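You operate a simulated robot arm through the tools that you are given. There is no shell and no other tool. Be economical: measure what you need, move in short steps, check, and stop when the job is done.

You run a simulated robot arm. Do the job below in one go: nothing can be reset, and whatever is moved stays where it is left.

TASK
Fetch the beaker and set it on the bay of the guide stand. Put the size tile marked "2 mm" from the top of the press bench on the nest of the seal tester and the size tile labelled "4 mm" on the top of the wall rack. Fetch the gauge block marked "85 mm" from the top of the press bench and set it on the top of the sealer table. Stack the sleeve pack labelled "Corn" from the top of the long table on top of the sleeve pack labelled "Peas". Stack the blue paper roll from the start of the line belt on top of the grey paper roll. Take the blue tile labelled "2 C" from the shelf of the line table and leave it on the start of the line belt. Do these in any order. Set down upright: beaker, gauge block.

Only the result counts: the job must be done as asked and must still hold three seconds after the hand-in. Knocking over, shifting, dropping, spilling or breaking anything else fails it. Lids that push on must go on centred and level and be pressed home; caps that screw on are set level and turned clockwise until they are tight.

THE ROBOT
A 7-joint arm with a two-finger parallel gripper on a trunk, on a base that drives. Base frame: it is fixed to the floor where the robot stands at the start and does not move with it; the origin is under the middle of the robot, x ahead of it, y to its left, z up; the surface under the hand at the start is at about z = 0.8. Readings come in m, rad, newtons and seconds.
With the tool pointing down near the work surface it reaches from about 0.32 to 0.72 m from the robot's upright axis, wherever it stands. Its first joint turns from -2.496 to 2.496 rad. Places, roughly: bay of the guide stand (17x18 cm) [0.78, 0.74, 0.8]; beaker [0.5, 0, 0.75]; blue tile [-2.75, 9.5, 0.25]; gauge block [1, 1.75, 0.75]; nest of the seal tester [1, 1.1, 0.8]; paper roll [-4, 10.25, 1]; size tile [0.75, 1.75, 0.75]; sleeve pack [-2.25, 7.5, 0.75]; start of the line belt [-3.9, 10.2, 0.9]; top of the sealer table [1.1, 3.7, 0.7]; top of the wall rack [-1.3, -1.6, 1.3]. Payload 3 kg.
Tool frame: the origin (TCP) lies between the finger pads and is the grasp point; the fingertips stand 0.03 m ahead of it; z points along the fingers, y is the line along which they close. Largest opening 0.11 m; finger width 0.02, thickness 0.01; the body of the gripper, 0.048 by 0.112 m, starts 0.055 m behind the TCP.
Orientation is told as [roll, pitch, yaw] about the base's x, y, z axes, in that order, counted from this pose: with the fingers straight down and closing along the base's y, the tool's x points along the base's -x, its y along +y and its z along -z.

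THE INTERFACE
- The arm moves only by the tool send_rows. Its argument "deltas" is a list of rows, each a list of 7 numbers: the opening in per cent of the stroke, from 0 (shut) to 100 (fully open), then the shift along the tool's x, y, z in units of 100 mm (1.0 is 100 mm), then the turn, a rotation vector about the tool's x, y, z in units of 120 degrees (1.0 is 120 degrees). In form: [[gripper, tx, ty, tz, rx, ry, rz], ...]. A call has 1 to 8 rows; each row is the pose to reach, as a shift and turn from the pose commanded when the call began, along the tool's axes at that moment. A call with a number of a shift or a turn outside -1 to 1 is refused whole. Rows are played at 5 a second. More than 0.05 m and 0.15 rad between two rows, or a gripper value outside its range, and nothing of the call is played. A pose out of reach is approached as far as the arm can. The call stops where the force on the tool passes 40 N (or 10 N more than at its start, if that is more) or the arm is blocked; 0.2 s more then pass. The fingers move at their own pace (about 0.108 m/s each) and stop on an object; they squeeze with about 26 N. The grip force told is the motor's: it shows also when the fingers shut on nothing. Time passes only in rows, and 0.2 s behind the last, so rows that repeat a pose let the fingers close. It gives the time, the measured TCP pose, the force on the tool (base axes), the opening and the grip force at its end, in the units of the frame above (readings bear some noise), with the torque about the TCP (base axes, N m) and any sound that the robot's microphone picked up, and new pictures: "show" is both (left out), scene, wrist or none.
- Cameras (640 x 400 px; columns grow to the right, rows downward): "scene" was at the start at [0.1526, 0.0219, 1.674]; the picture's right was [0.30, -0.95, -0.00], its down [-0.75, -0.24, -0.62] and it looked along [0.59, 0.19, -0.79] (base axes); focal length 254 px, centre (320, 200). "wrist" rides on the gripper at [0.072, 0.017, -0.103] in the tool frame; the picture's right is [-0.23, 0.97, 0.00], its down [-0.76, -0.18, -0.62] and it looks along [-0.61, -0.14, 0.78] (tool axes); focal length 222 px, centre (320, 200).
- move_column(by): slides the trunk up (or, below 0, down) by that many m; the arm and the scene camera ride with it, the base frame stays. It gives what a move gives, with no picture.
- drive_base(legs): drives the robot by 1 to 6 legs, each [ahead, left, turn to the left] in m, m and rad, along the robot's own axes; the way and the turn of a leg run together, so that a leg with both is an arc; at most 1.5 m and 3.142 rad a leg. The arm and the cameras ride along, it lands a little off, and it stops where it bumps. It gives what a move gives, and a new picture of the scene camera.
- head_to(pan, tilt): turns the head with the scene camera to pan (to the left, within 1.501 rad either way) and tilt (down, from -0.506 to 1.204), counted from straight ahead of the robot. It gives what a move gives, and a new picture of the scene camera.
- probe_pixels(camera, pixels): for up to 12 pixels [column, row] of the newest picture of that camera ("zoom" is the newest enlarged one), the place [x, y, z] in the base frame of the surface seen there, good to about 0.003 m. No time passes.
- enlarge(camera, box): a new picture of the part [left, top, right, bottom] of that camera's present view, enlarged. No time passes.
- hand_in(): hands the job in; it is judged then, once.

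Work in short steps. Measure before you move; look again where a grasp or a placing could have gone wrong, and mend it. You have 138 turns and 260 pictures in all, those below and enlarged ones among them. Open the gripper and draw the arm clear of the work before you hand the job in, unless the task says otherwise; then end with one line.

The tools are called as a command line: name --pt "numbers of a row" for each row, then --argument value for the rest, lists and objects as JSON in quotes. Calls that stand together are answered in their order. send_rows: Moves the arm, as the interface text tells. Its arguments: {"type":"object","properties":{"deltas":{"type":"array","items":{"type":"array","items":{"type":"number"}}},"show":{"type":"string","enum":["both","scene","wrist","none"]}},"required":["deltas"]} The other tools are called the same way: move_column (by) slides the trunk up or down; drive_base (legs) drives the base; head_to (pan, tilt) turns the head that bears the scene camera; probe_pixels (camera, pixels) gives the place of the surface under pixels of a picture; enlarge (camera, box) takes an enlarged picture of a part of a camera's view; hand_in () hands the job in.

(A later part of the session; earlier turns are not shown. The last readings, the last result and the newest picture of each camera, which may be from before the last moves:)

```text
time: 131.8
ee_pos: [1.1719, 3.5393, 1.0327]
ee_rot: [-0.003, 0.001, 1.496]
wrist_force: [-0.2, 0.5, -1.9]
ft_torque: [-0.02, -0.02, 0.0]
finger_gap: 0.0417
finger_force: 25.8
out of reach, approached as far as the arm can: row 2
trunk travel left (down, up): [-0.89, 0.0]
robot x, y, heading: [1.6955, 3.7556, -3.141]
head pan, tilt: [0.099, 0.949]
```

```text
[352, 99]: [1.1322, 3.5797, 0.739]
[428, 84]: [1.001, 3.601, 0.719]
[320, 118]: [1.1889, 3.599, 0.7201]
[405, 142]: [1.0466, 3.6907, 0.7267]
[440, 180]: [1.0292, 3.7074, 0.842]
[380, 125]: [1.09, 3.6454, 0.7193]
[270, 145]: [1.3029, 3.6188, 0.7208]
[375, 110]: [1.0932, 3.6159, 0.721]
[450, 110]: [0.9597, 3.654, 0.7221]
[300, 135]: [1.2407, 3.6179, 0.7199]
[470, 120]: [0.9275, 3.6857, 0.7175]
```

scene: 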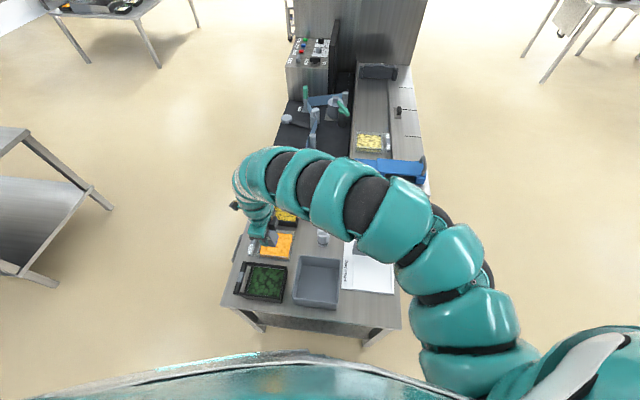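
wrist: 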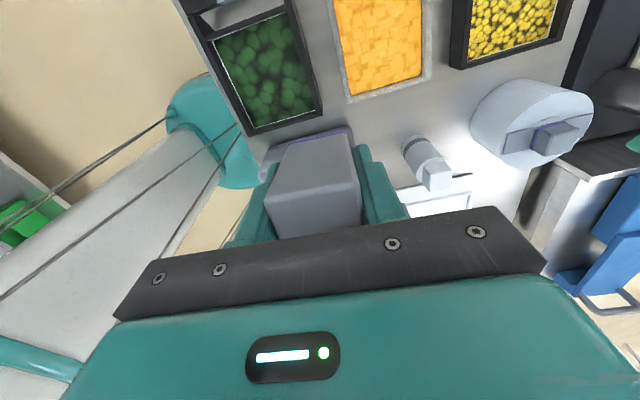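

Free patch confirmed; I move to (1.10,3.642) and lower the trunk by 0.25.

send_rows --pt "20 -0.3 0.25 0 0 0 0" --pt "20 -0.6 0.5 0 0 0 0" --pt "20 -0.97 0.8 0 0 0 0" --pt "20 -0.97 0.8 0 0 0 0" --show "none"

move_column --by -0.2

send_rows --pt "20 0 0 0 0 0 0" --show "both"

```text
time: 132.8
ee_pos: [1.1041, 3.6364, 1.0304]
ee_rot: [0.0, 0.0, 1.496]
wrist_force: [0.7, 0.2, -1.9]
ft_torque: [0.01, 0.02, 0.02]
finger_gap: 0.0418
finger_force: 25.2
trunk travel left (down, up): [-0.89, 0.0]
robot x, y, heading: [1.6923, 3.757, 3.141]
head pan, tilt: [0.099, 0.949]
```

```text
time: 134.9
ee_pos: [1.1046, 3.6367, 0.8315]
ee_rot: [0.002, -0.001, 1.496]
wrist_force: [-0.5, 0.0, -2.2]
ft_torque: [0.0, -0.01, 0.01]
finger_gap: 0.0419
finger_force: 26.0
trunk travel left (down, up): [-0.69, 0.2]
robot x, y, heading: [1.6937, 3.7548, 3.142]
head pan, tilt: [0.099, 0.949]
```

```text
time: 135.3
ee_pos: [1.1036, 3.6375, 0.8322]
ee_rot: [0.001, 0.0, 1.494]
wrist_force: [0.7, -0.1, -2.2]
ft_torque: [-0.03, -0.03, 0.01]
finger_gap: 0.0418
finger_force: 25.2
trunk travel left (down, up): [-0.69, 0.2]
robot x, y, heading: [1.693, 3.7516, 3.143]
head pan, tilt: [0.099, 0.949]
```

scene: 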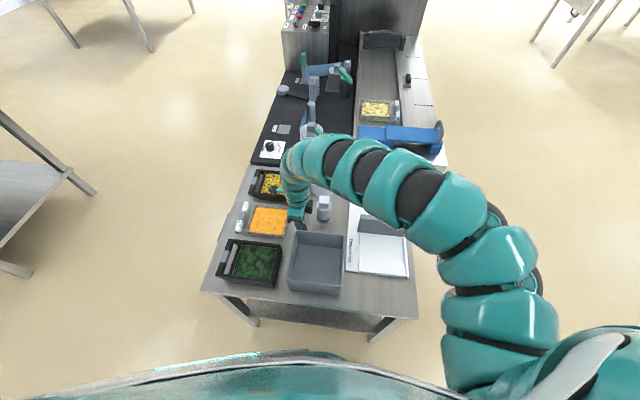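
wrist: 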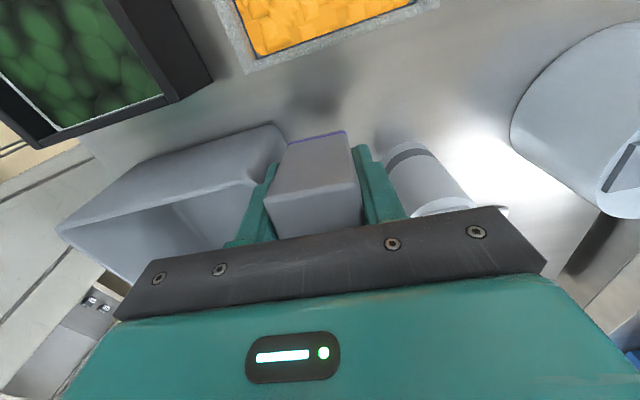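

Clear on both sides. I lower 0.058 and then feel for contact.

move_column --by -0.058

send_rows --pt "20 0 0 0.025 0 0 0" --pt "20 0 0 0.05 0 0 0" --show "wrist"

```text
time: 136.3
ee_pos: [1.1034, 3.6371, 0.7745]
ee_rot: [0.0, -0.001, 1.496]
wrist_force: [-0.2, 0.5, -2.3]
ft_torque: [0.0, -0.03, 0.03]
finger_gap: 0.0418
finger_force: 25.8
trunk travel left (down, up): [-0.632, 0.258]
robot x, y, heading: [1.6958, 3.7554, 3.141]
head pan, tilt: [0.099, 0.949]
```

```text
time: 136.9
ee_pos: [1.1026, 3.6374, 0.7717]
ee_rot: [0.002, 0.002, 1.495]
wrist_force: [-2.1, 0.5, 22.2]
ft_torque: [-0.35, -0.35, -0.03]
finger_gap: 0.0422
finger_force: 26.3
trunk travel left (down, up): [-0.632, 0.258]
robot x, y, heading: [1.6955, 3.755, 3.143]
head pan, tilt: [0.099, 0.949]
```

wrist: 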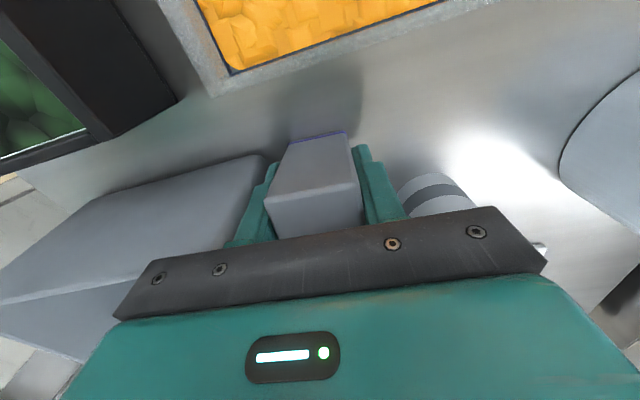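

Contact at 22 N. I ease 1 mm, open slightly, and rise with the trunk.

send_rows --pt "20 0 0 -0.015 0 0 0" --pt "53 0 0 -0.015 0 0 0" --pt "53 0 0 -0.015 0 0 0" --show "wrist"

move_column --by 0.258

send_rows --pt "100 0 0 0 0 0 0" --show "wrist"

```text
time: 137.7
ee_pos: [1.102, 3.6382, 0.7695]
ee_rot: [-0.001, 0.001, 1.496]
wrist_force: [-0.3, -0.1, -0.9]
ft_torque: [0.0, -0.02, -0.01]
finger_gap: 0.0585
finger_force: 0.1
trunk travel left (down, up): [-0.632, 0.258]
robot x, y, heading: [1.6949, 3.7539, 3.138]
head pan, tilt: [0.099, 0.949]
```

wrist: 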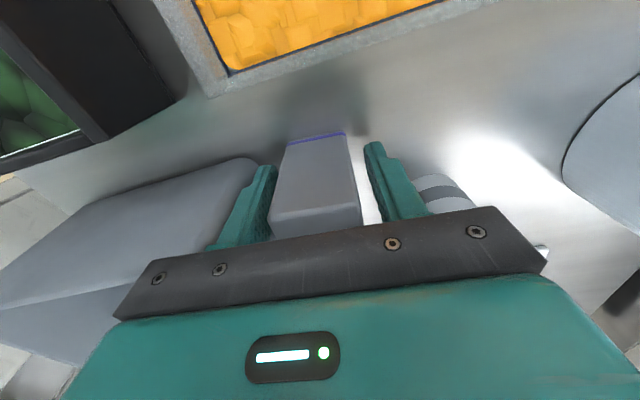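

```text
time: 140.3
ee_pos: [1.1024, 3.6375, 1.0264]
ee_rot: [0.001, 0.001, 1.496]
wrist_force: [0.6, -0.5, -0.9]
ft_torque: [-0.02, 0.0, -0.01]
finger_gap: 0.0582
finger_force: 0.0
trunk travel left (down, up): [-0.89, 0.0]
robot x, y, heading: [1.6947, 3.7568, 3.144]
head pan, tilt: [0.099, 0.949]
```

```text
time: 140.8
ee_pos: [1.1029, 3.6374, 1.0287]
ee_rot: [0.0, 0.0, 1.497]
wrist_force: [0.0, 0.6, -0.6]
ft_torque: [0.02, 0.01, -0.02]
finger_gap: 0.11
finger_force: 0.2
trunk travel left (down, up): [-0.89, 0.0]
robot x, y, heading: [1.6937, 3.7534, 3.141]
head pan, tilt: [0.099, 0.949]
```

wrist: 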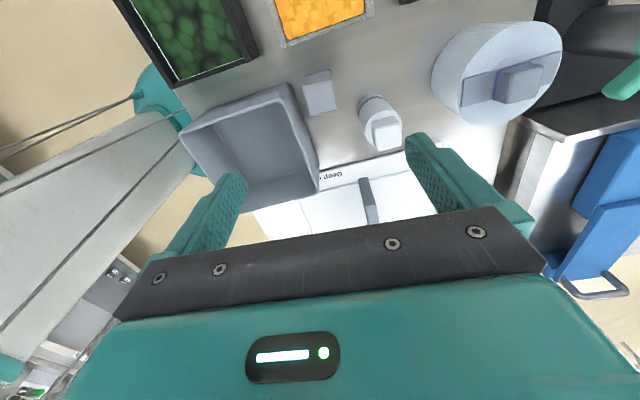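

Gauge block stands upright on the sealer table. Next the 4 mm tile: I drive to the table's left end, facing -y.

drive_base --legs '[[0, 1.46, 0], [0, 0, 1.52], [0, -0.85, 0]]'

send_rows --pt "100 0 0 0 0 0 0" --show "wrist"

```text
time: 155.7
ee_pos: [0.9057, 1.7941, 1.0278]
ee_rot: [0.0, -0.001, 2.981]
wrist_force: [-0.8, -0.4, 0.1]
ft_torque: [-0.01, 0.03, 0.03]
finger_gap: 0.11
finger_force: 0.0
trunk travel left (down, up): [-0.89, 0.0]
robot x, y, heading: [0.839, 2.3892, -1.658]
head pan, tilt: [0.099, 0.949]
```

scene: 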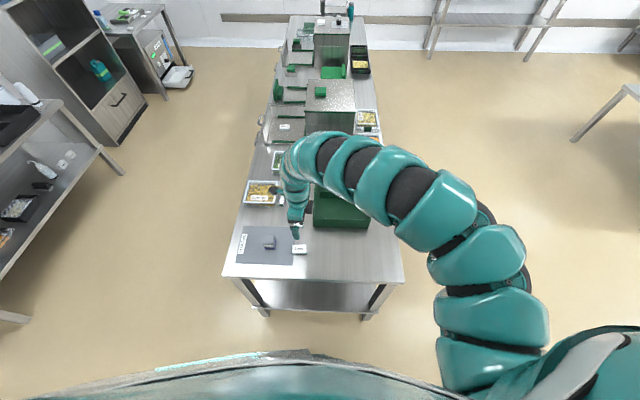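

```text
time: 156.1
ee_pos: [0.906, 1.7938, 1.0271]
ee_rot: [0.002, 0.001, 2.981]
wrist_force: [0.6, 0.1, 0.5]
ft_torque: [-0.06, -0.02, 0.0]
finger_gap: 0.1101
finger_force: 0.1
trunk travel left (down, up): [-0.89, 0.0]
robot x, y, heading: [0.839, 2.3963, -1.658]
head pan, tilt: [0.099, 0.949]
```

wrist: 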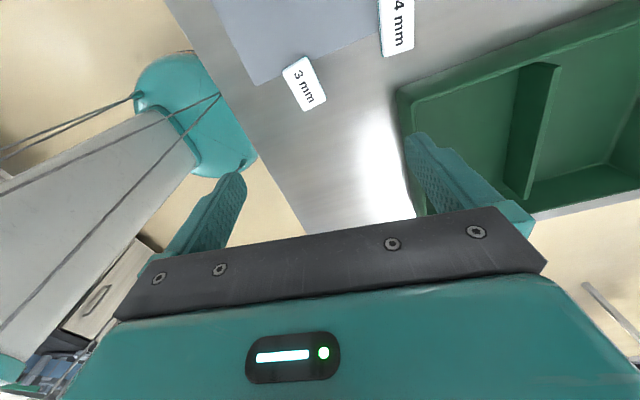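

I correct the heading and drive ahead so that the hand is above the 4 mm tile.

probe_pixels --camera "scene" --pixels '[[300, 277], [299, 249]]'

drive_base --legs '[[0, 0, 0.086], [0.115, -0.023, 0]]'

send_rows --pt "100 0 0 0 0 0 0" --show "wrist"

```text
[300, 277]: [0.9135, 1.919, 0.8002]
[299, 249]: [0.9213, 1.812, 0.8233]
```

```text
time: 157.8
ee_pos: [0.9373, 1.6887, 1.0275]
ee_rot: [-0.001, -0.001, 3.067]
wrist_force: [-0.5, -0.4, -0.6]
ft_torque: [0.0, -0.02, -0.02]
finger_gap: 0.1099
finger_force: 0.0
trunk travel left (down, up): [-0.89, 0.0]
robot x, y, heading: [0.8161, 2.2848, -1.567]
head pan, tilt: [0.099, 0.949]
```

scene: 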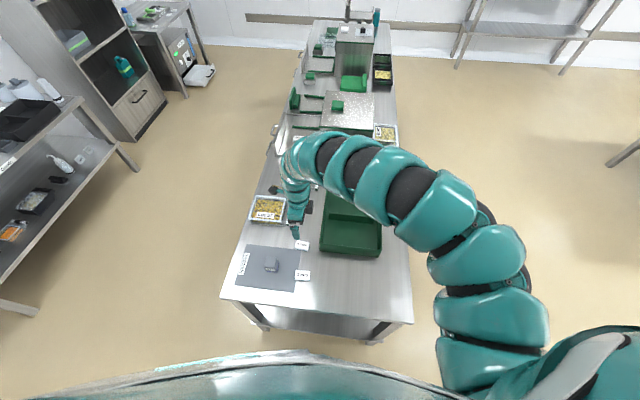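

```text
time: 158.2
ee_pos: [0.9364, 1.6892, 1.0279]
ee_rot: [0.0, 0.0, 3.068]
wrist_force: [0.2, -0.3, -1.0]
ft_torque: [0.01, 0.01, 0.03]
finger_gap: 0.1097
finger_force: 0.0
trunk travel left (down, up): [-0.89, 0.0]
robot x, y, heading: [0.8152, 2.2784, -1.569]
head pan, tilt: [0.099, 0.949]
```

wrist: 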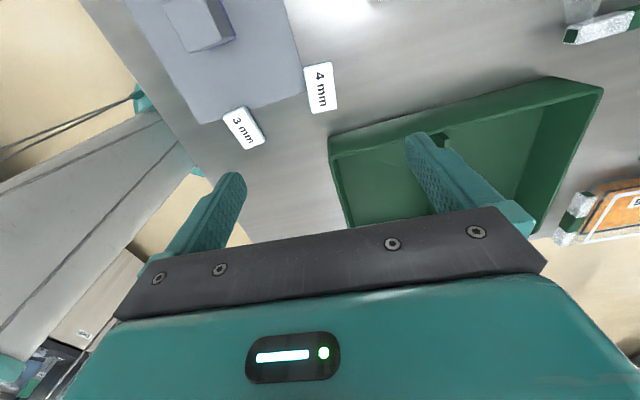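

I probe the 4 mm tile corners in the wrist view around (321,88).

enlarge --camera "wrist" --box '[280, 50, 376, 130]'

probe_pixels --camera "wrist" --pixels '[[306, 68], [331, 64], [336, 107], [312, 111], [321, 88], [335, 150], [330, 135], [395, 120]]'

```text
5.00 times, centred on (328, 90) of wrist
```

zoom: 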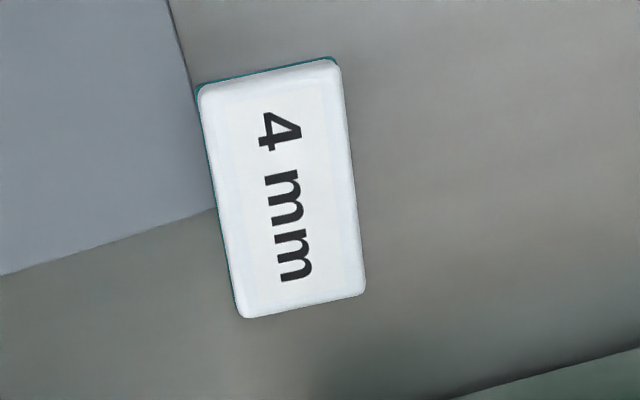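

```text
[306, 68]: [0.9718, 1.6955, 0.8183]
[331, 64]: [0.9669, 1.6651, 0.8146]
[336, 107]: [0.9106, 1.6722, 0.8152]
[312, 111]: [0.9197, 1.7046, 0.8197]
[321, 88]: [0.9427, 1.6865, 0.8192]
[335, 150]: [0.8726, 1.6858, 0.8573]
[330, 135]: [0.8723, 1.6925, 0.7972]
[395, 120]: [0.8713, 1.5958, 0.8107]
```

Tile centre (0.942,1.684), turned about -8°. I align, then lower the trunk by 0.14 and look.

send_rows --pt "100 0.06 0.05 0 0 0 0.033" --pt "100 0.06 0.05 0 0 0 0.033" --show "none"

move_column --by -0.15

send_rows --pt "100 0 0 0 0 0 0" --show "wrist"

```text
time: 158.8
ee_pos: [0.9402, 1.6823, 1.0272]
ee_rot: [-0.003, 0.001, 2.998]
wrist_force: [0.8, 0.7, 0.1]
ft_torque: [0.0, -0.03, -0.04]
finger_gap: 0.11
finger_force: 0.1
trunk travel left (down, up): [-0.89, 0.0]
robot x, y, heading: [0.8161, 2.2796, -1.57]
head pan, tilt: [0.099, 0.949]
```

```text
time: 160.5
ee_pos: [0.9421, 1.6832, 0.8781]
ee_rot: [0.0, 0.001, 2.999]
wrist_force: [-0.2, 0.1, 0.1]
ft_torque: [0.03, 0.01, -0.01]
finger_gap: 0.1102
finger_force: 0.0
trunk travel left (down, up): [-0.74, 0.15]
robot x, y, heading: [0.8157, 2.2819, -1.569]
head pan, tilt: [0.099, 0.949]
```

```text
time: 160.9
ee_pos: [0.9419, 1.6833, 0.8771]
ee_rot: [0.0, 0.001, 2.998]
wrist_force: [0.1, -0.2, 0.7]
ft_torque: [0.01, 0.02, -0.01]
finger_gap: 0.1102
finger_force: 0.0
trunk travel left (down, up): [-0.74, 0.15]
robot x, y, heading: [0.8158, 2.2787, -1.569]
head pan, tilt: [0.099, 0.949]
```

wrist: 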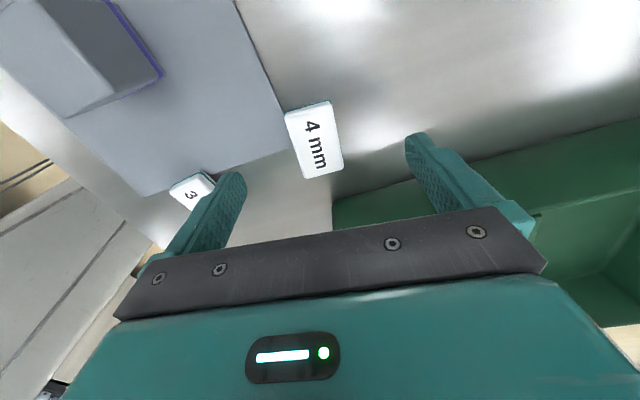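

Clear. I lower 0.04, close, and lift.

move_column --by -0.04

send_rows --pt "100 0 0 0 0 0 0" --pt "10 0 0 0 0 0 0" --pt "10 0 0 0 0 0 0" --pt "10 0 0 0 0 0 0" --pt "10 0 0 0 0 0 0" --show "wrist"

move_column --by 0.19

head_to --pan -0.9 --tilt 0.4

send_rows --pt "10 0 0 0 0 0 0" --show "wrist"

```text
time: 161.8
ee_pos: [0.9409, 1.6831, 0.8367]
ee_rot: [0.001, 0.0, 2.997]
wrist_force: [0.4, 1.2, -0.7]
ft_torque: [-0.04, -0.02, 0.0]
finger_gap: 0.1099
finger_force: 0.1
trunk travel left (down, up): [-0.7, 0.19]
robot x, y, heading: [0.8162, 2.2796, -1.572]
head pan, tilt: [0.099, 0.949]
```

```text
time: 163.0
ee_pos: [0.9419, 1.6829, 0.8367]
ee_rot: [0.001, 0.0, 2.998]
wrist_force: [-0.6, -0.7, 0.0]
ft_torque: [-0.01, -0.01, -0.04]
finger_gap: 0.0351
finger_force: 26.2
trunk travel left (down, up): [-0.7, 0.19]
robot x, y, heading: [0.8172, 2.2823, -1.565]
head pan, tilt: [0.099, 0.949]
```

wrist: 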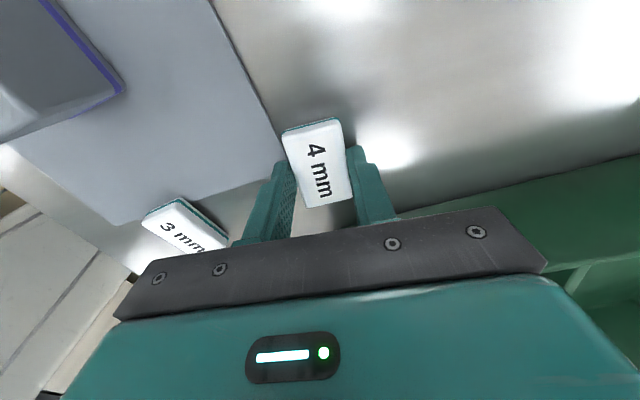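

```text
time: 165.0
ee_pos: [0.9413, 1.6831, 1.0267]
ee_rot: [0.0, -0.001, 2.998]
wrist_force: [0.4, 0.5, -0.6]
ft_torque: [0.01, 0.0, 0.01]
finger_gap: 0.0349
finger_force: 25.8
trunk travel left (down, up): [-0.89, 0.0]
robot x, y, heading: [0.8181, 2.2816, -1.568]
head pan, tilt: [0.099, 0.949]
```

```text
time: 166.3
ee_pos: [0.9412, 1.6817, 1.0261]
ee_rot: [0.001, 0.002, 2.998]
wrist_force: [0.2, 0.7, 0.2]
ft_torque: [0.01, 0.02, 0.01]
finger_gap: 0.0353
finger_force: 25.8
trunk travel left (down, up): [-0.89, 0.0]
robot x, y, heading: [0.8151, 2.2809, -1.57]
head pan, tilt: [-0.901, 0.4]
```

scene: 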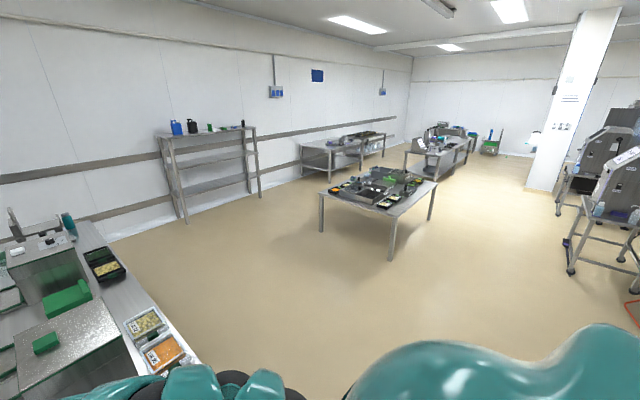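

```text
time: 166.7
ee_pos: [0.9411, 1.6834, 1.0273]
ee_rot: [0.001, 0.001, 2.998]
wrist_force: [-0.2, -0.4, -0.8]
ft_torque: [0.01, 0.04, 0.0]
finger_gap: 0.0354
finger_force: 26.1
trunk travel left (down, up): [-0.89, 0.0]
robot x, y, heading: [0.8164, 2.28, -1.571]
head pan, tilt: [-0.901, 0.4]
```

wrist: 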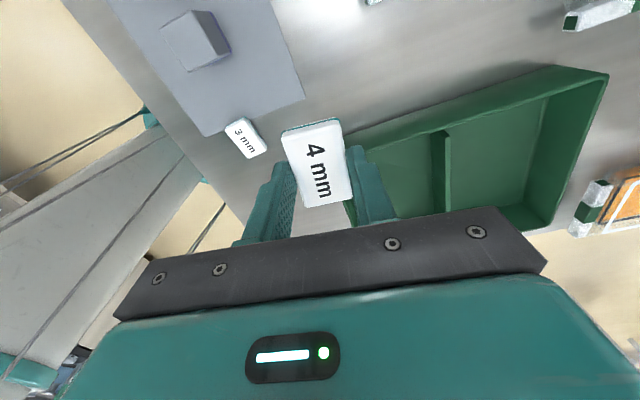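

Tile held; the wall rack is at left (205,135). I probe the rack top, its front edge and the middle table.

probe_pixels --camera "scene" --pixels '[[175, 138], [253, 129], [215, 133], [165, 139], [187, 218], [260, 198], [393, 255], [322, 232], [330, 195], [240, 128]]'

enlarge --camera "scene" --box '[145, 105, 273, 185]'

```text
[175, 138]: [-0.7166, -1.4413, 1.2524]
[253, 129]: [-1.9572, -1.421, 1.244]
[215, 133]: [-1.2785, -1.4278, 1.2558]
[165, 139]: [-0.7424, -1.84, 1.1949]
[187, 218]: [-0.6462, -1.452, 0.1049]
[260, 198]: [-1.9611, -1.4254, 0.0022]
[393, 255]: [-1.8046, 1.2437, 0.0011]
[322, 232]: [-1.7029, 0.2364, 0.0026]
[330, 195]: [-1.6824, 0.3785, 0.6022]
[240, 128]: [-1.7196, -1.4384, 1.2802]
```

```text
5.00 times, centred on (209, 145) of scene
```

zoom: 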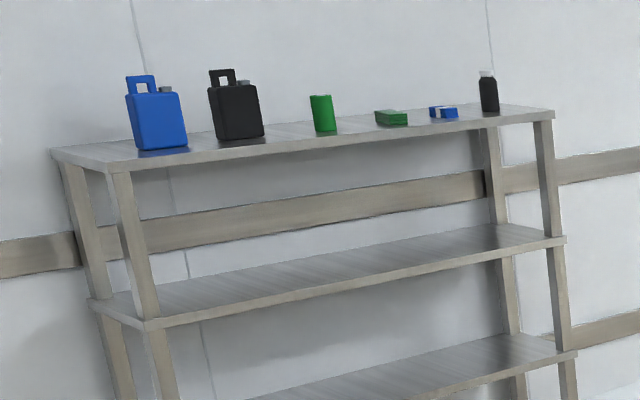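

Rack top at z≈1.26, front edge y≈-1.43. I drive right past the table, then toward the rack.

drive_base --legs '[[0, -1.5, 0], [1.45, 0, 0], [1.25, 0, 0]]'

head_to --pan -0.4 --tilt 0.35

```text
time: 186.9
ee_pos: [-0.6336, -1.0081, 1.0274]
ee_rot: [0.0, -0.001, 2.974]
wrist_force: [-0.3, 0.1, -0.6]
ft_torque: [-0.03, 0.0, -0.02]
finger_gap: 0.0348
finger_force: 26.0
trunk travel left (down, up): [-0.89, 0.0]
robot x, y, heading: [-0.74, -0.4069, -1.593]
head pan, tilt: [-0.901, 0.4]
```

scene: 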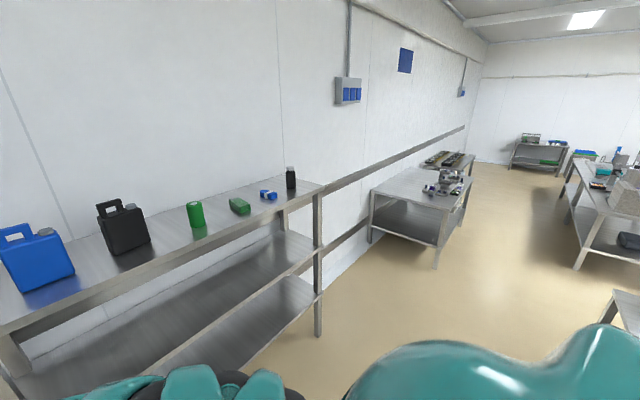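

```text
time: 187.8
ee_pos: [-0.634, -1.0074, 1.0266]
ee_rot: [0.0, -0.001, 2.974]
wrist_force: [-0.4, 0.4, 0.0]
ft_torque: [0.02, 0.0, -0.01]
finger_gap: 0.0347
finger_force: 26.0
trunk travel left (down, up): [-0.89, 0.0]
robot x, y, heading: [-0.7429, -0.409, -1.594]
head pan, tilt: [-0.4, 0.351]
```

scene: 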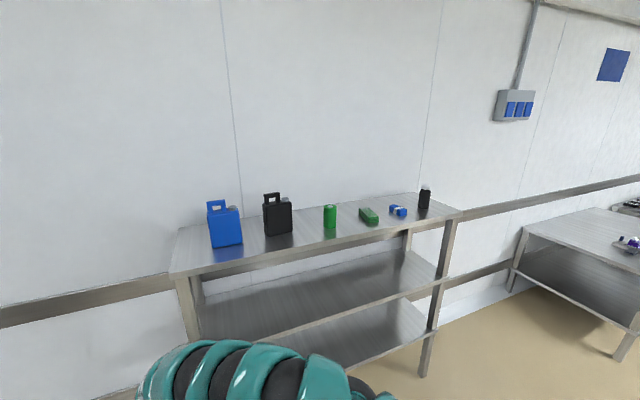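

I probe the things on the rack top and the free front zone.

probe_pixels --camera "scene" --pixels '[[228, 245], [293, 233], [330, 228], [302, 238], [368, 222], [398, 216], [440, 208], [425, 208], [200, 260], [310, 222], [265, 232], [300, 215]]'

```text
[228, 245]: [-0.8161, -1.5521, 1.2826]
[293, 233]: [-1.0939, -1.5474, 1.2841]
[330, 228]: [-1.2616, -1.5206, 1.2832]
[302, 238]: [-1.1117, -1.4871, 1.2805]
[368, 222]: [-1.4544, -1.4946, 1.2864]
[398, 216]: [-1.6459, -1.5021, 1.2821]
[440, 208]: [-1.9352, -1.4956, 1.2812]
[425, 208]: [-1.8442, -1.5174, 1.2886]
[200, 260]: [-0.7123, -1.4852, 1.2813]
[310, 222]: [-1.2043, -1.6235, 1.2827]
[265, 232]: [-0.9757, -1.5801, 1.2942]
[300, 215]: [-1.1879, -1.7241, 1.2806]
```

Free spot on the front zone at (-1.16,-1.475), z 1.281, between the black can and the green cylinder. I raise the arm first.

send_rows --pt "10 0 0 -0.25 0 0 0" --pt "10 0 0 -0.5 0 0 0" --pt "10 0 0 -0.75 0 0 0" --pt "10 0 0 -1.0 0 0 0" --show "none"

send_rows --pt "10 0 0 -0.25 0 0 0" --pt "10 0 0 -0.5 0 0 0" --pt "10 0 0 -0.75 0 0 0" --pt "10 0 0 -1.0 0 0 0" --show "none"

send_rows --pt "10 0 0 -0.25 0 0 0" --pt "10 0 0 -0.5 0 0 0" --pt "10 0 0 -0.75 0 0 0" --pt "10 0 0 -1.0 0 0 0" --show "scene"

```text
time: 188.8
ee_pos: [-0.6245, -1.027, 1.1211]
ee_rot: [-0.003, -0.005, 2.975]
wrist_force: [-0.2, -0.2, 0.1]
ft_torque: [0.02, -0.01, 0.01]
finger_gap: 0.0348
finger_force: 26.2
out of reach, approached as far as the arm can: row 2, 3, 4
trunk travel left (down, up): [-0.89, 0.0]
robot x, y, heading: [-0.7438, -0.4068, -1.594]
head pan, tilt: [-0.4, 0.351]
```

```text
time: 189.8
ee_pos: [-0.6171, -1.0357, 1.2201]
ee_rot: [-0.003, -0.005, 2.974]
wrist_force: [0.2, 0.4, 0.5]
ft_torque: [-0.01, 0.0, 0.0]
finger_gap: 0.0349
finger_force: 25.2
out of reach, approached as far as the arm can: row 1, 2, 3, 4
trunk travel left (down, up): [-0.89, 0.0]
robot x, y, heading: [-0.7449, -0.408, -1.596]
head pan, tilt: [-0.4, 0.351]
```

```text
time: 190.8
ee_pos: [-0.615, -1.0379, 1.3226]
ee_rot: [-0.001, 0.001, 2.976]
wrist_force: [0.9, -0.2, -0.6]
ft_torque: [0.02, -0.01, 0.01]
finger_gap: 0.0348
finger_force: 26.0
trunk travel left (down, up): [-0.89, 0.0]
robot x, y, heading: [-0.7467, -0.4089, -1.593]
head pan, tilt: [-0.4, 0.351]
```

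scene: 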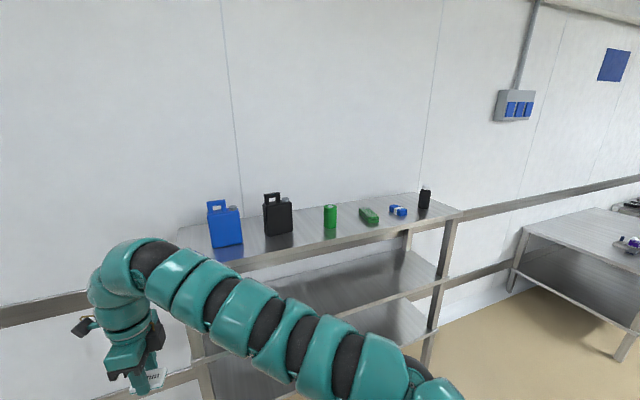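

I raise 5 cm more and drive: heading fix, right 0.53, ahead 0.3, then look.

send_rows --pt "10 0 0 -0.25 0 0 0" --pt "10 0 0 -0.5 0 0 0" --pt "10 0 0 -0.6 0 0 0" --show "none"

drive_base --legs '[[0, -0.535, 0.022], [0.3, 0, 0]]'

send_rows --pt "10 0 0 0 0 0 0" --show "wrist"

```text
time: 191.6
ee_pos: [-0.6127, -1.0457, 1.3577]
ee_rot: [-0.001, -0.001, 2.974]
wrist_force: [-0.4, -0.8, -0.5]
ft_torque: [0.0, -0.01, 0.0]
finger_gap: 0.0349
finger_force: 26.4
out of reach, approached as far as the arm can: row 2, 3
trunk travel left (down, up): [-0.89, 0.0]
robot x, y, heading: [-0.7441, -0.4068, -1.593]
head pan, tilt: [-0.4, 0.351]
```

```text
time: 196.4
ee_pos: [-1.1447, -1.3373, 1.357]
ee_rot: [0.001, 0.002, 2.997]
wrist_force: [-1.0, 0.3, -0.9]
ft_torque: [-0.01, -0.02, -0.03]
finger_gap: 0.0348
finger_force: 26.1
trunk travel left (down, up): [-0.89, 0.0]
robot x, y, heading: [-1.2917, -0.6995, -1.573]
head pan, tilt: [-0.4, 0.351]
```

scene: 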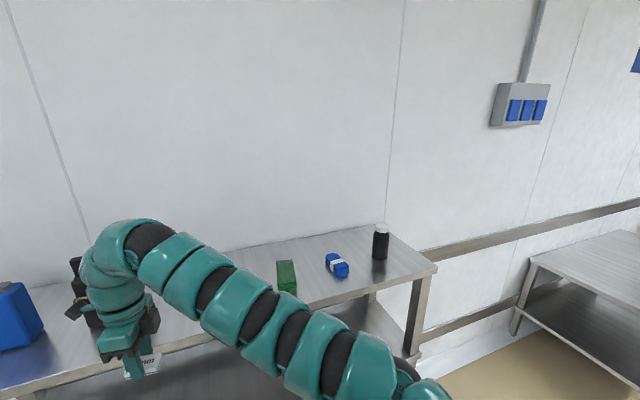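

```text
time: 196.8
ee_pos: [-1.1442, -1.3372, 1.358]
ee_rot: [0.0, 0.001, 2.998]
wrist_force: [-0.7, -0.4, -0.7]
ft_torque: [-0.01, -0.01, 0.01]
finger_gap: 0.0349
finger_force: 25.6
trunk travel left (down, up): [-0.89, 0.0]
robot x, y, heading: [-1.2884, -0.7025, -1.572]
head pan, tilt: [-0.4, 0.351]
```

wrist: 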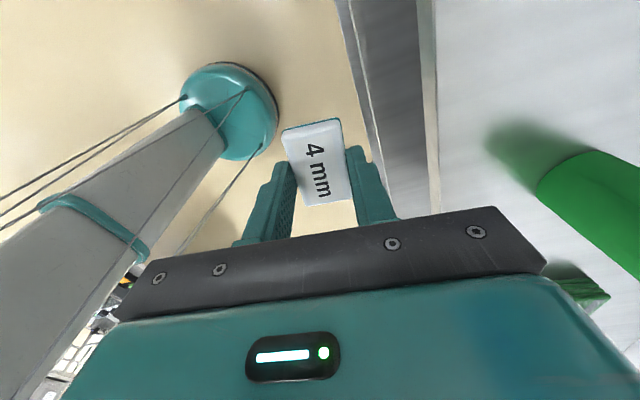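

Clear path: cylinder is off to the -x side. I drive ahead 0.135 and 0.018 right, then check.

drive_base --legs '[[0.135, -0.018, 0]]'

send_rows --pt "10 0 0 0 0 0 0" --show "wrist"

head_to --pan 0.1 --tilt 0.6

```text
time: 198.2
ee_pos: [-1.1628, -1.474, 1.3581]
ee_rot: [-0.001, 0.002, 2.996]
wrist_force: [-0.5, -0.1, -1.7]
ft_torque: [0.01, 0.04, 0.0]
finger_gap: 0.0347
finger_force: 25.8
trunk travel left (down, up): [-0.89, 0.0]
robot x, y, heading: [-1.3038, -0.8392, -1.574]
head pan, tilt: [-0.4, 0.351]
```

scene: 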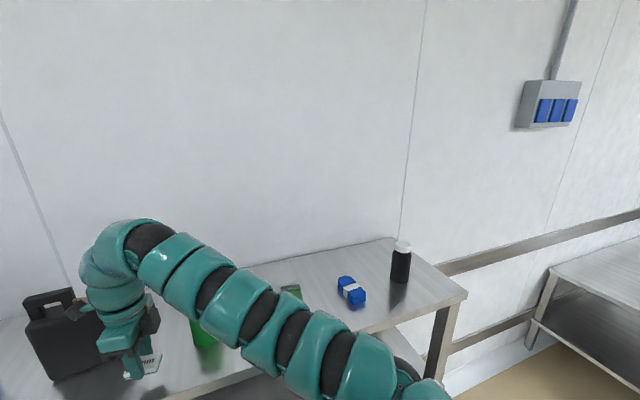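

```text
time: 198.6
ee_pos: [-1.1625, -1.4716, 1.3578]
ee_rot: [0.0, 0.002, 2.997]
wrist_force: [-0.8, -1.0, -0.9]
ft_torque: [-0.02, 0.02, 0.03]
finger_gap: 0.0346
finger_force: 26.0
trunk travel left (down, up): [-0.89, 0.0]
robot x, y, heading: [-1.3126, -0.8437, -1.571]
head pan, tilt: [-0.4, 0.351]
```

wrist: 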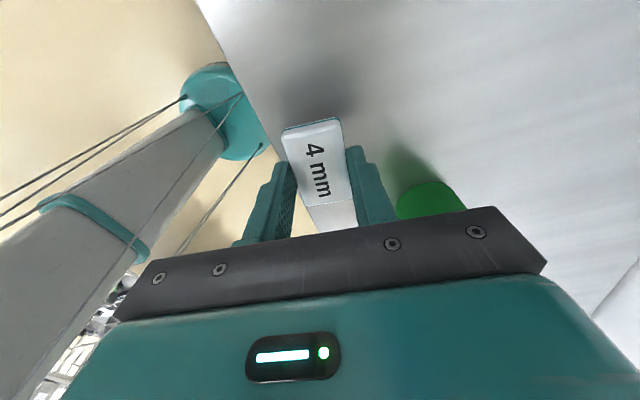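

```text
time: 199.5
ee_pos: [-1.1629, -1.4728, 1.3582]
ee_rot: [0.001, 0.002, 2.997]
wrist_force: [0.2, -0.4, -0.8]
ft_torque: [0.0, -0.01, -0.03]
finger_gap: 0.035
finger_force: 25.5
trunk travel left (down, up): [-0.89, 0.0]
robot x, y, heading: [-1.3062, -0.8379, -1.572]
head pan, tilt: [0.099, 0.6]
```

scene: 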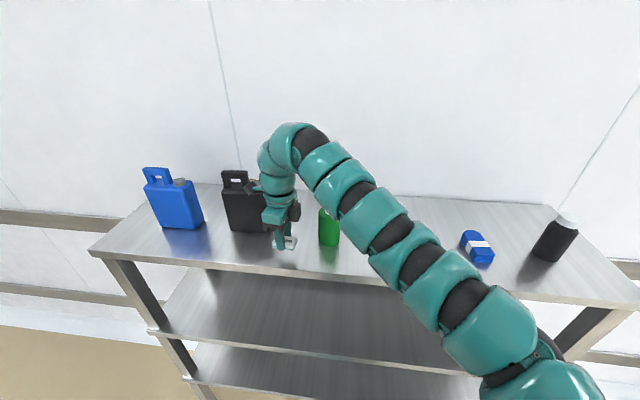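

Well placed. I lower the trunk 0.038 and then small steps.

move_column --by -0.037

move_column --by -0.003

send_rows --pt "10 0 0 0 0 0 0" --show "both"

```text
time: 200.3
ee_pos: [-1.1635, -1.4726, 1.3185]
ee_rot: [-0.001, 0.001, 2.996]
wrist_force: [0.5, 0.0, 0.0]
ft_torque: [0.0, -0.02, 0.03]
finger_gap: 0.0347
finger_force: 26.1
trunk travel left (down, up): [-0.853, 0.037]
robot x, y, heading: [-1.3101, -0.8426, -1.571]
head pan, tilt: [0.099, 0.6]
```

```text
time: 200.8
ee_pos: [-1.1632, -1.473, 1.3167]
ee_rot: [0.0, 0.001, 2.997]
wrist_force: [-0.8, 0.6, -0.1]
ft_torque: [0.02, 0.01, 0.01]
finger_gap: 0.0347
finger_force: 25.8
trunk travel left (down, up): [-0.85, 0.04]
robot x, y, heading: [-1.3075, -0.8381, -1.571]
head pan, tilt: [0.099, 0.6]
```

```text
time: 201.2
ee_pos: [-1.1626, -1.4724, 1.3172]
ee_rot: [-0.001, 0.001, 2.996]
wrist_force: [0.4, -0.2, 0.0]
ft_torque: [0.0, -0.01, 0.0]
finger_gap: 0.0348
finger_force: 26.2
trunk travel left (down, up): [-0.85, 0.04]
robot x, y, heading: [-1.3105, -0.8414, -1.573]
head pan, tilt: [0.099, 0.6]
```

scene: 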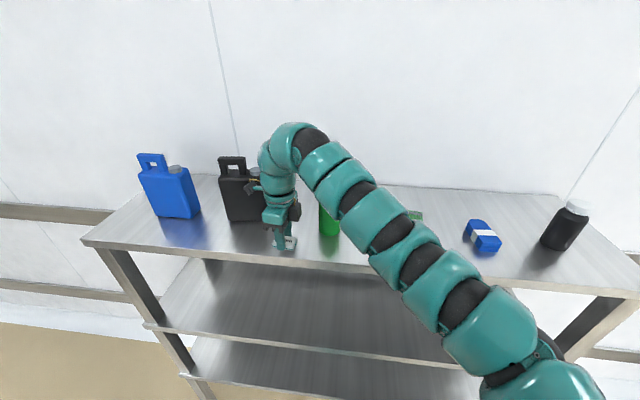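
wrist: 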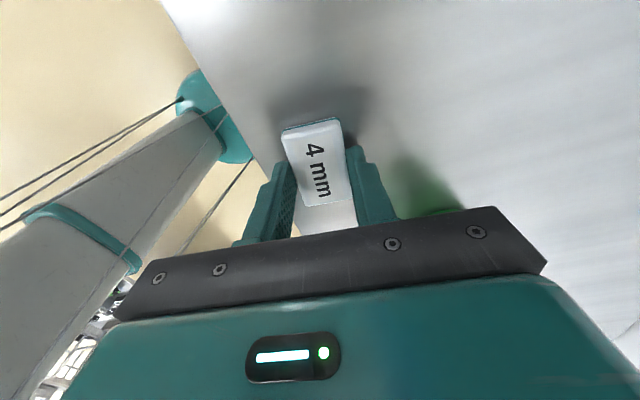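

No contact yet; I lower in 2 mm steps.

move_column --by -0.003

move_column --by -0.002

```text
time: 201.7
ee_pos: [-1.1624, -1.4733, 1.3152]
ee_rot: [0.001, 0.006, 2.996]
wrist_force: [1.0, -1.6, 13.0]
ft_torque: [0.01, 0.11, 0.01]
finger_gap: 0.0349
finger_force: 26.0
trunk travel left (down, up): [-0.847, 0.043]
robot x, y, heading: [-1.3098, -0.8396, -1.57]
head pan, tilt: [0.099, 0.6]
```

```text
time: 202.2
ee_pos: [-1.1644, -1.4733, 1.3142]
ee_rot: [0.005, 0.004, 2.995]
wrist_force: [1.8, -6.1, 23.5]
ft_torque: [-0.15, -0.05, 0.0]
finger_gap: 0.0348
finger_force: 25.8
trunk travel left (down, up): [-0.845, 0.045]
robot x, y, heading: [-1.3075, -0.8409, -1.569]
head pan, tilt: [0.099, 0.6]
```

Contact. I open, rise 0.045, back away, and view the rack.

send_rows --pt "60 0 0 -0.01 0 0 0" --pt "60 0 0 -0.01 0 0 0" --pt "60 0 0 -0.01 0 0 0" --show "wrist"

move_column --by 0.045

drive_base --legs '[[-0.4, 0, 0]]'

enlarge --camera "scene" --box '[160, 120, 400, 270]'

```text
time: 203.1
ee_pos: [-1.1643, -1.4721, 1.3125]
ee_rot: [0.001, 0.003, 2.997]
wrist_force: [0.5, -1.1, 0.2]
ft_torque: [-0.02, 0.01, -0.02]
finger_gap: 0.0659
finger_force: 0.2
trunk travel left (down, up): [-0.845, 0.045]
robot x, y, heading: [-1.3073, -0.8386, -1.573]
head pan, tilt: [0.099, 0.6]
```

wrist: 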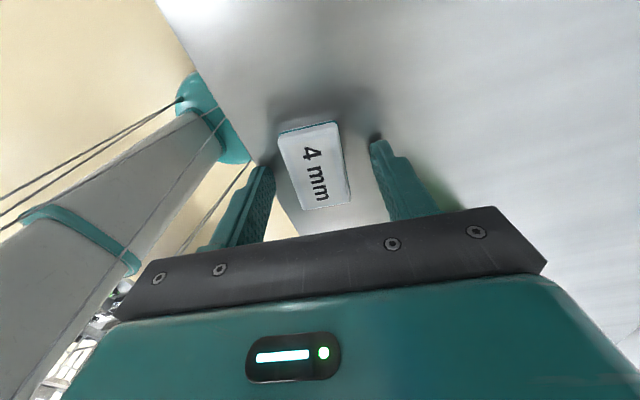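

```text
time: 203.9
ee_pos: [-1.1646, -1.4738, 1.3569]
ee_rot: [0.0, 0.003, 2.996]
wrist_force: [0.5, -0.1, -0.2]
ft_torque: [0.0, 0.0, 0.02]
finger_gap: 0.0659
finger_force: 0.1
trunk travel left (down, up): [-0.89, 0.0]
robot x, y, heading: [-1.3079, -0.8399, -1.572]
head pan, tilt: [0.099, 0.6]
```

```text
time: 206.4
ee_pos: [-1.1624, -1.0668, 1.3577]
ee_rot: [0.002, 0.004, 2.997]
wrist_force: [-0.8, 0.1, 0.6]
ft_torque: [-0.04, 0.01, -0.01]
finger_gap: 0.0658
finger_force: 0.1
trunk travel left (down, up): [-0.89, 0.0]
robot x, y, heading: [-1.3054, -0.435, -1.569]
head pan, tilt: [0.099, 0.6]
```

scene: 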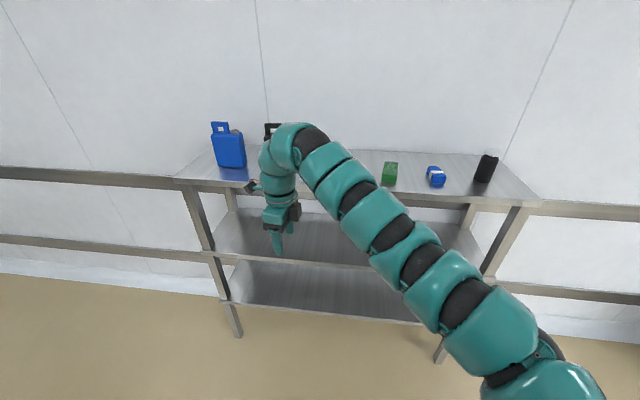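

```text
2.67 times, centred on (280, 195) of scene
```

zoom: 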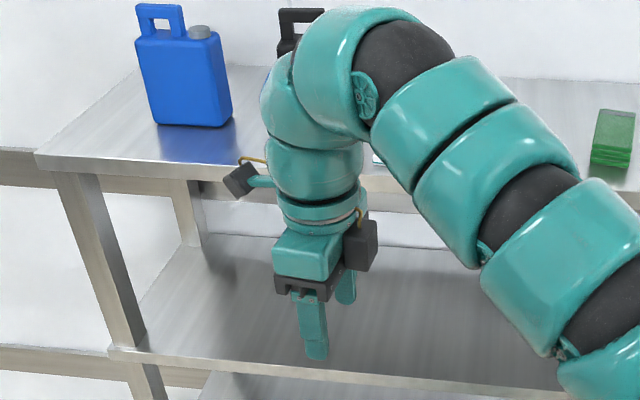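

4 mm tile placed. Next the far area (y 7–10): I turn round and look for a route.

drive_base --legs '[[0, 0, 3.05]]'

head_to --pan 0.2 --tilt 0.3

```text
time: 214.0
ee_pos: [-1.409, 0.2069, 1.3576]
ee_rot: [0.002, 0.003, -0.213]
wrist_force: [0.5, 0.1, -0.4]
ft_torque: [0.02, 0.06, 0.01]
finger_gap: 0.0662
finger_force: 0.1
trunk travel left (down, up): [-0.89, 0.0]
robot x, y, heading: [-1.3071, -0.4345, 1.498]
head pan, tilt: [0.099, 0.6]
```

scene: 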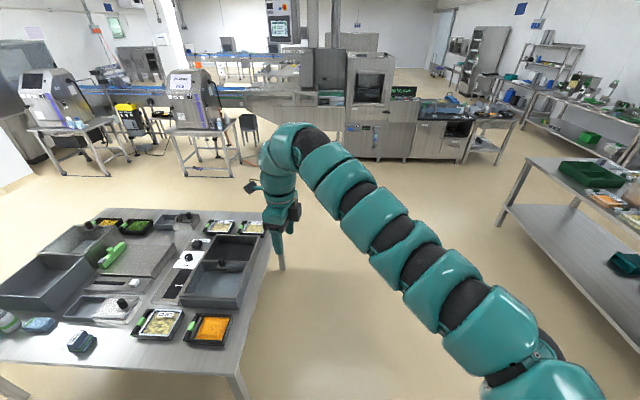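

```text
time: 214.8
ee_pos: [-1.4083, 0.2079, 1.3575]
ee_rot: [0.002, 0.004, -0.213]
wrist_force: [-1.4, 0.1, -0.3]
ft_torque: [0.0, 0.02, 0.03]
finger_gap: 0.0661
finger_force: 0.1
trunk travel left (down, up): [-0.89, 0.0]
robot x, y, heading: [-1.3113, -0.4352, 1.497]
head pan, tilt: [0.201, 0.3]
```

scene: 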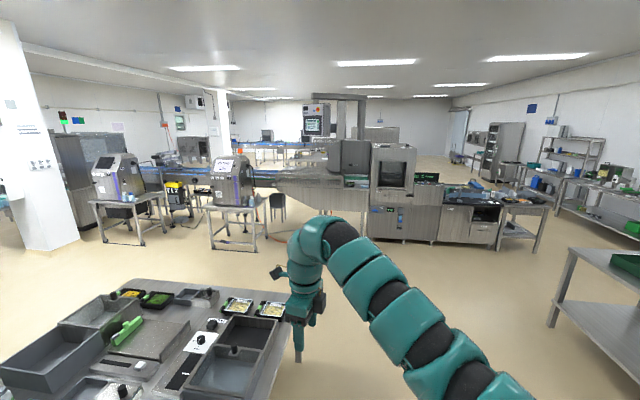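

A processing line blocks the middle; the aisle is at x≈1.95. I drive there (y≈2.37, x≈1.95).

drive_base --legs '[[0, -0.7, 0.074], [1.4, 0, 0], [1.4, 0, 0], [0, -1.3, 0], [0, -1.25, 0]]'

head_to --pan 0.2 --tilt 0.3

```text
time: 244.2
ee_pos: [2.0192, 2.8458, 1.3575]
ee_rot: [0.001, 0.005, -0.232]
wrist_force: [-0.1, -0.4, 0.5]
ft_torque: [0.01, -0.01, 0.0]
finger_gap: 0.066
finger_force: 0.1
trunk travel left (down, up): [-0.89, 0.0]
robot x, y, heading: [2.1094, 2.1994, 1.482]
head pan, tilt: [0.201, 0.3]
```

scene: 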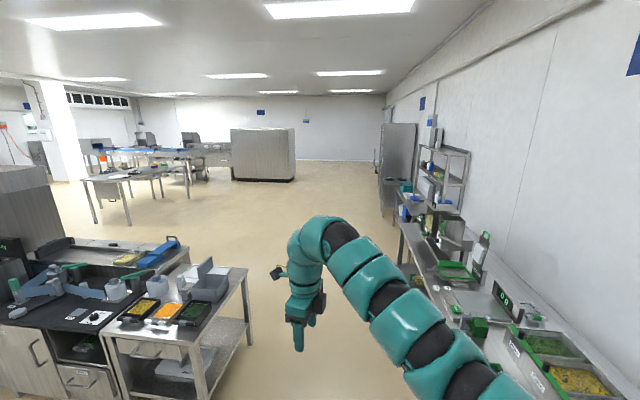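

```text
time: 244.8
ee_pos: [2.0193, 2.8463, 1.3579]
ee_rot: [0.002, 0.004, -0.233]
wrist_force: [0.3, -0.6, 0.2]
ft_torque: [-0.01, 0.03, 0.05]
finger_gap: 0.0661
finger_force: 0.1
trunk travel left (down, up): [-0.89, 0.0]
robot x, y, heading: [2.1097, 2.2054, 1.479]
head pan, tilt: [0.201, 0.3]
```

scene: 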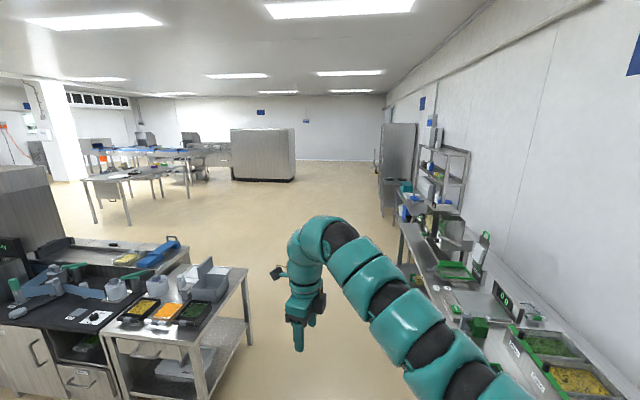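

I probe the far tables, then drive up the aisle.

probe_pixels --camera "scene" --pixels '[[110, 177], [130, 222], [190, 150], [262, 180], [150, 150], [100, 223], [295, 181], [210, 165], [165, 196], [385, 215]]'

drive_base --legs '[[0, 0.1, 0.09], [1.5, 0, 0], [1.5, 0, 0], [0.6, 0, 0]]'

head_to --pan 0.8 --tilt 0.35

```text
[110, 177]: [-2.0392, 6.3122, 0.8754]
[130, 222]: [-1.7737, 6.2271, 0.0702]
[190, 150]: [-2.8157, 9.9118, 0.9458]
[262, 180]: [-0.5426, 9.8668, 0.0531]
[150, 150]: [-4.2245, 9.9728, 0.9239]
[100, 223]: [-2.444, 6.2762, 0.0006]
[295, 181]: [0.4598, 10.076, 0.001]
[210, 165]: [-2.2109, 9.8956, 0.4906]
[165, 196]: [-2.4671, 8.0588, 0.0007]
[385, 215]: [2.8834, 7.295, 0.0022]
```

```text
time: 262.8
ee_pos: [1.9476, 6.3849, 1.3581]
ee_rot: [-0.001, 0.003, -0.166]
wrist_force: [0.1, 1.2, -0.1]
ft_torque: [-0.04, -0.02, 0.0]
finger_gap: 0.0661
finger_force: 0.0
trunk travel left (down, up): [-0.89, 0.0]
robot x, y, heading: [2.0851, 5.743, 1.546]
head pan, tilt: [0.201, 0.3]
```

scene: 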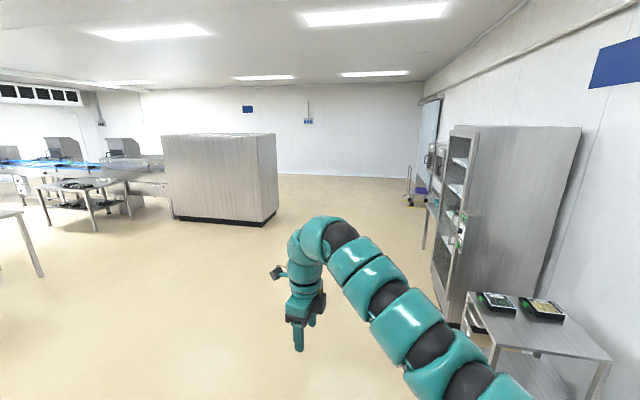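

```text
time: 263.8
ee_pos: [1.9474, 6.3848, 1.3573]
ee_rot: [0.001, 0.002, -0.163]
wrist_force: [-0.2, 0.5, 0.6]
ft_torque: [0.02, -0.01, -0.01]
finger_gap: 0.0661
finger_force: 0.1
trunk travel left (down, up): [-0.89, 0.0]
robot x, y, heading: [2.0802, 5.7473, 1.554]
head pan, tilt: [0.799, 0.351]
```

scene: 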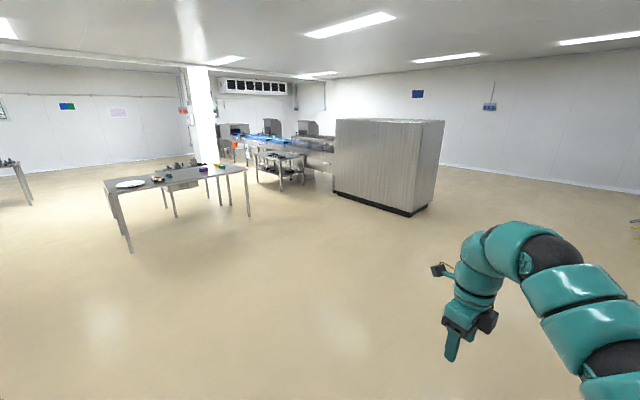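

I probe the long table's corners and the line table behind.

probe_pixels --camera "scene" --pixels '[[106, 192], [244, 168], [132, 251], [249, 215], [130, 183], [203, 169], [168, 177], [280, 155], [260, 182], [281, 190], [303, 184]]'

enlarge --camera "scene" --box '[90, 110, 340, 260]'

```text
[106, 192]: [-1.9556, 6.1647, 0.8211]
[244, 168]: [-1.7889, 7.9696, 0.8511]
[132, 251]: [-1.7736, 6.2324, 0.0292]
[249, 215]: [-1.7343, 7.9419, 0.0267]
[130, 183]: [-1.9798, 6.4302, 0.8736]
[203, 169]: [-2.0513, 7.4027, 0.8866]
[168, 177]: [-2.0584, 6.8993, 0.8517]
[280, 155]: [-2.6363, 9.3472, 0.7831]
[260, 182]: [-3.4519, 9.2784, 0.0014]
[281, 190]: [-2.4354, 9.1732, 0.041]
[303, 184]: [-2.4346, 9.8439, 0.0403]
```

```text
2.56 times, centred on (215, 185) of scene
```

zoom: 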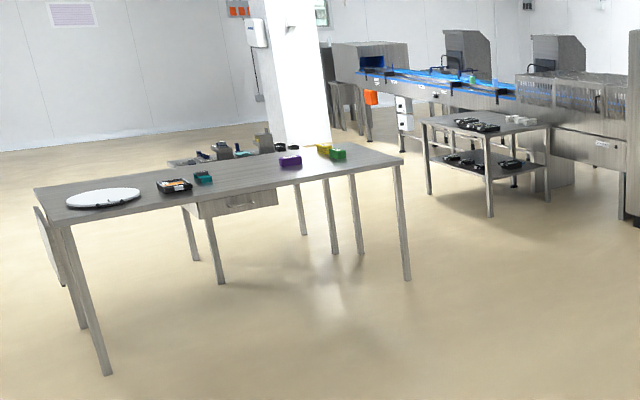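

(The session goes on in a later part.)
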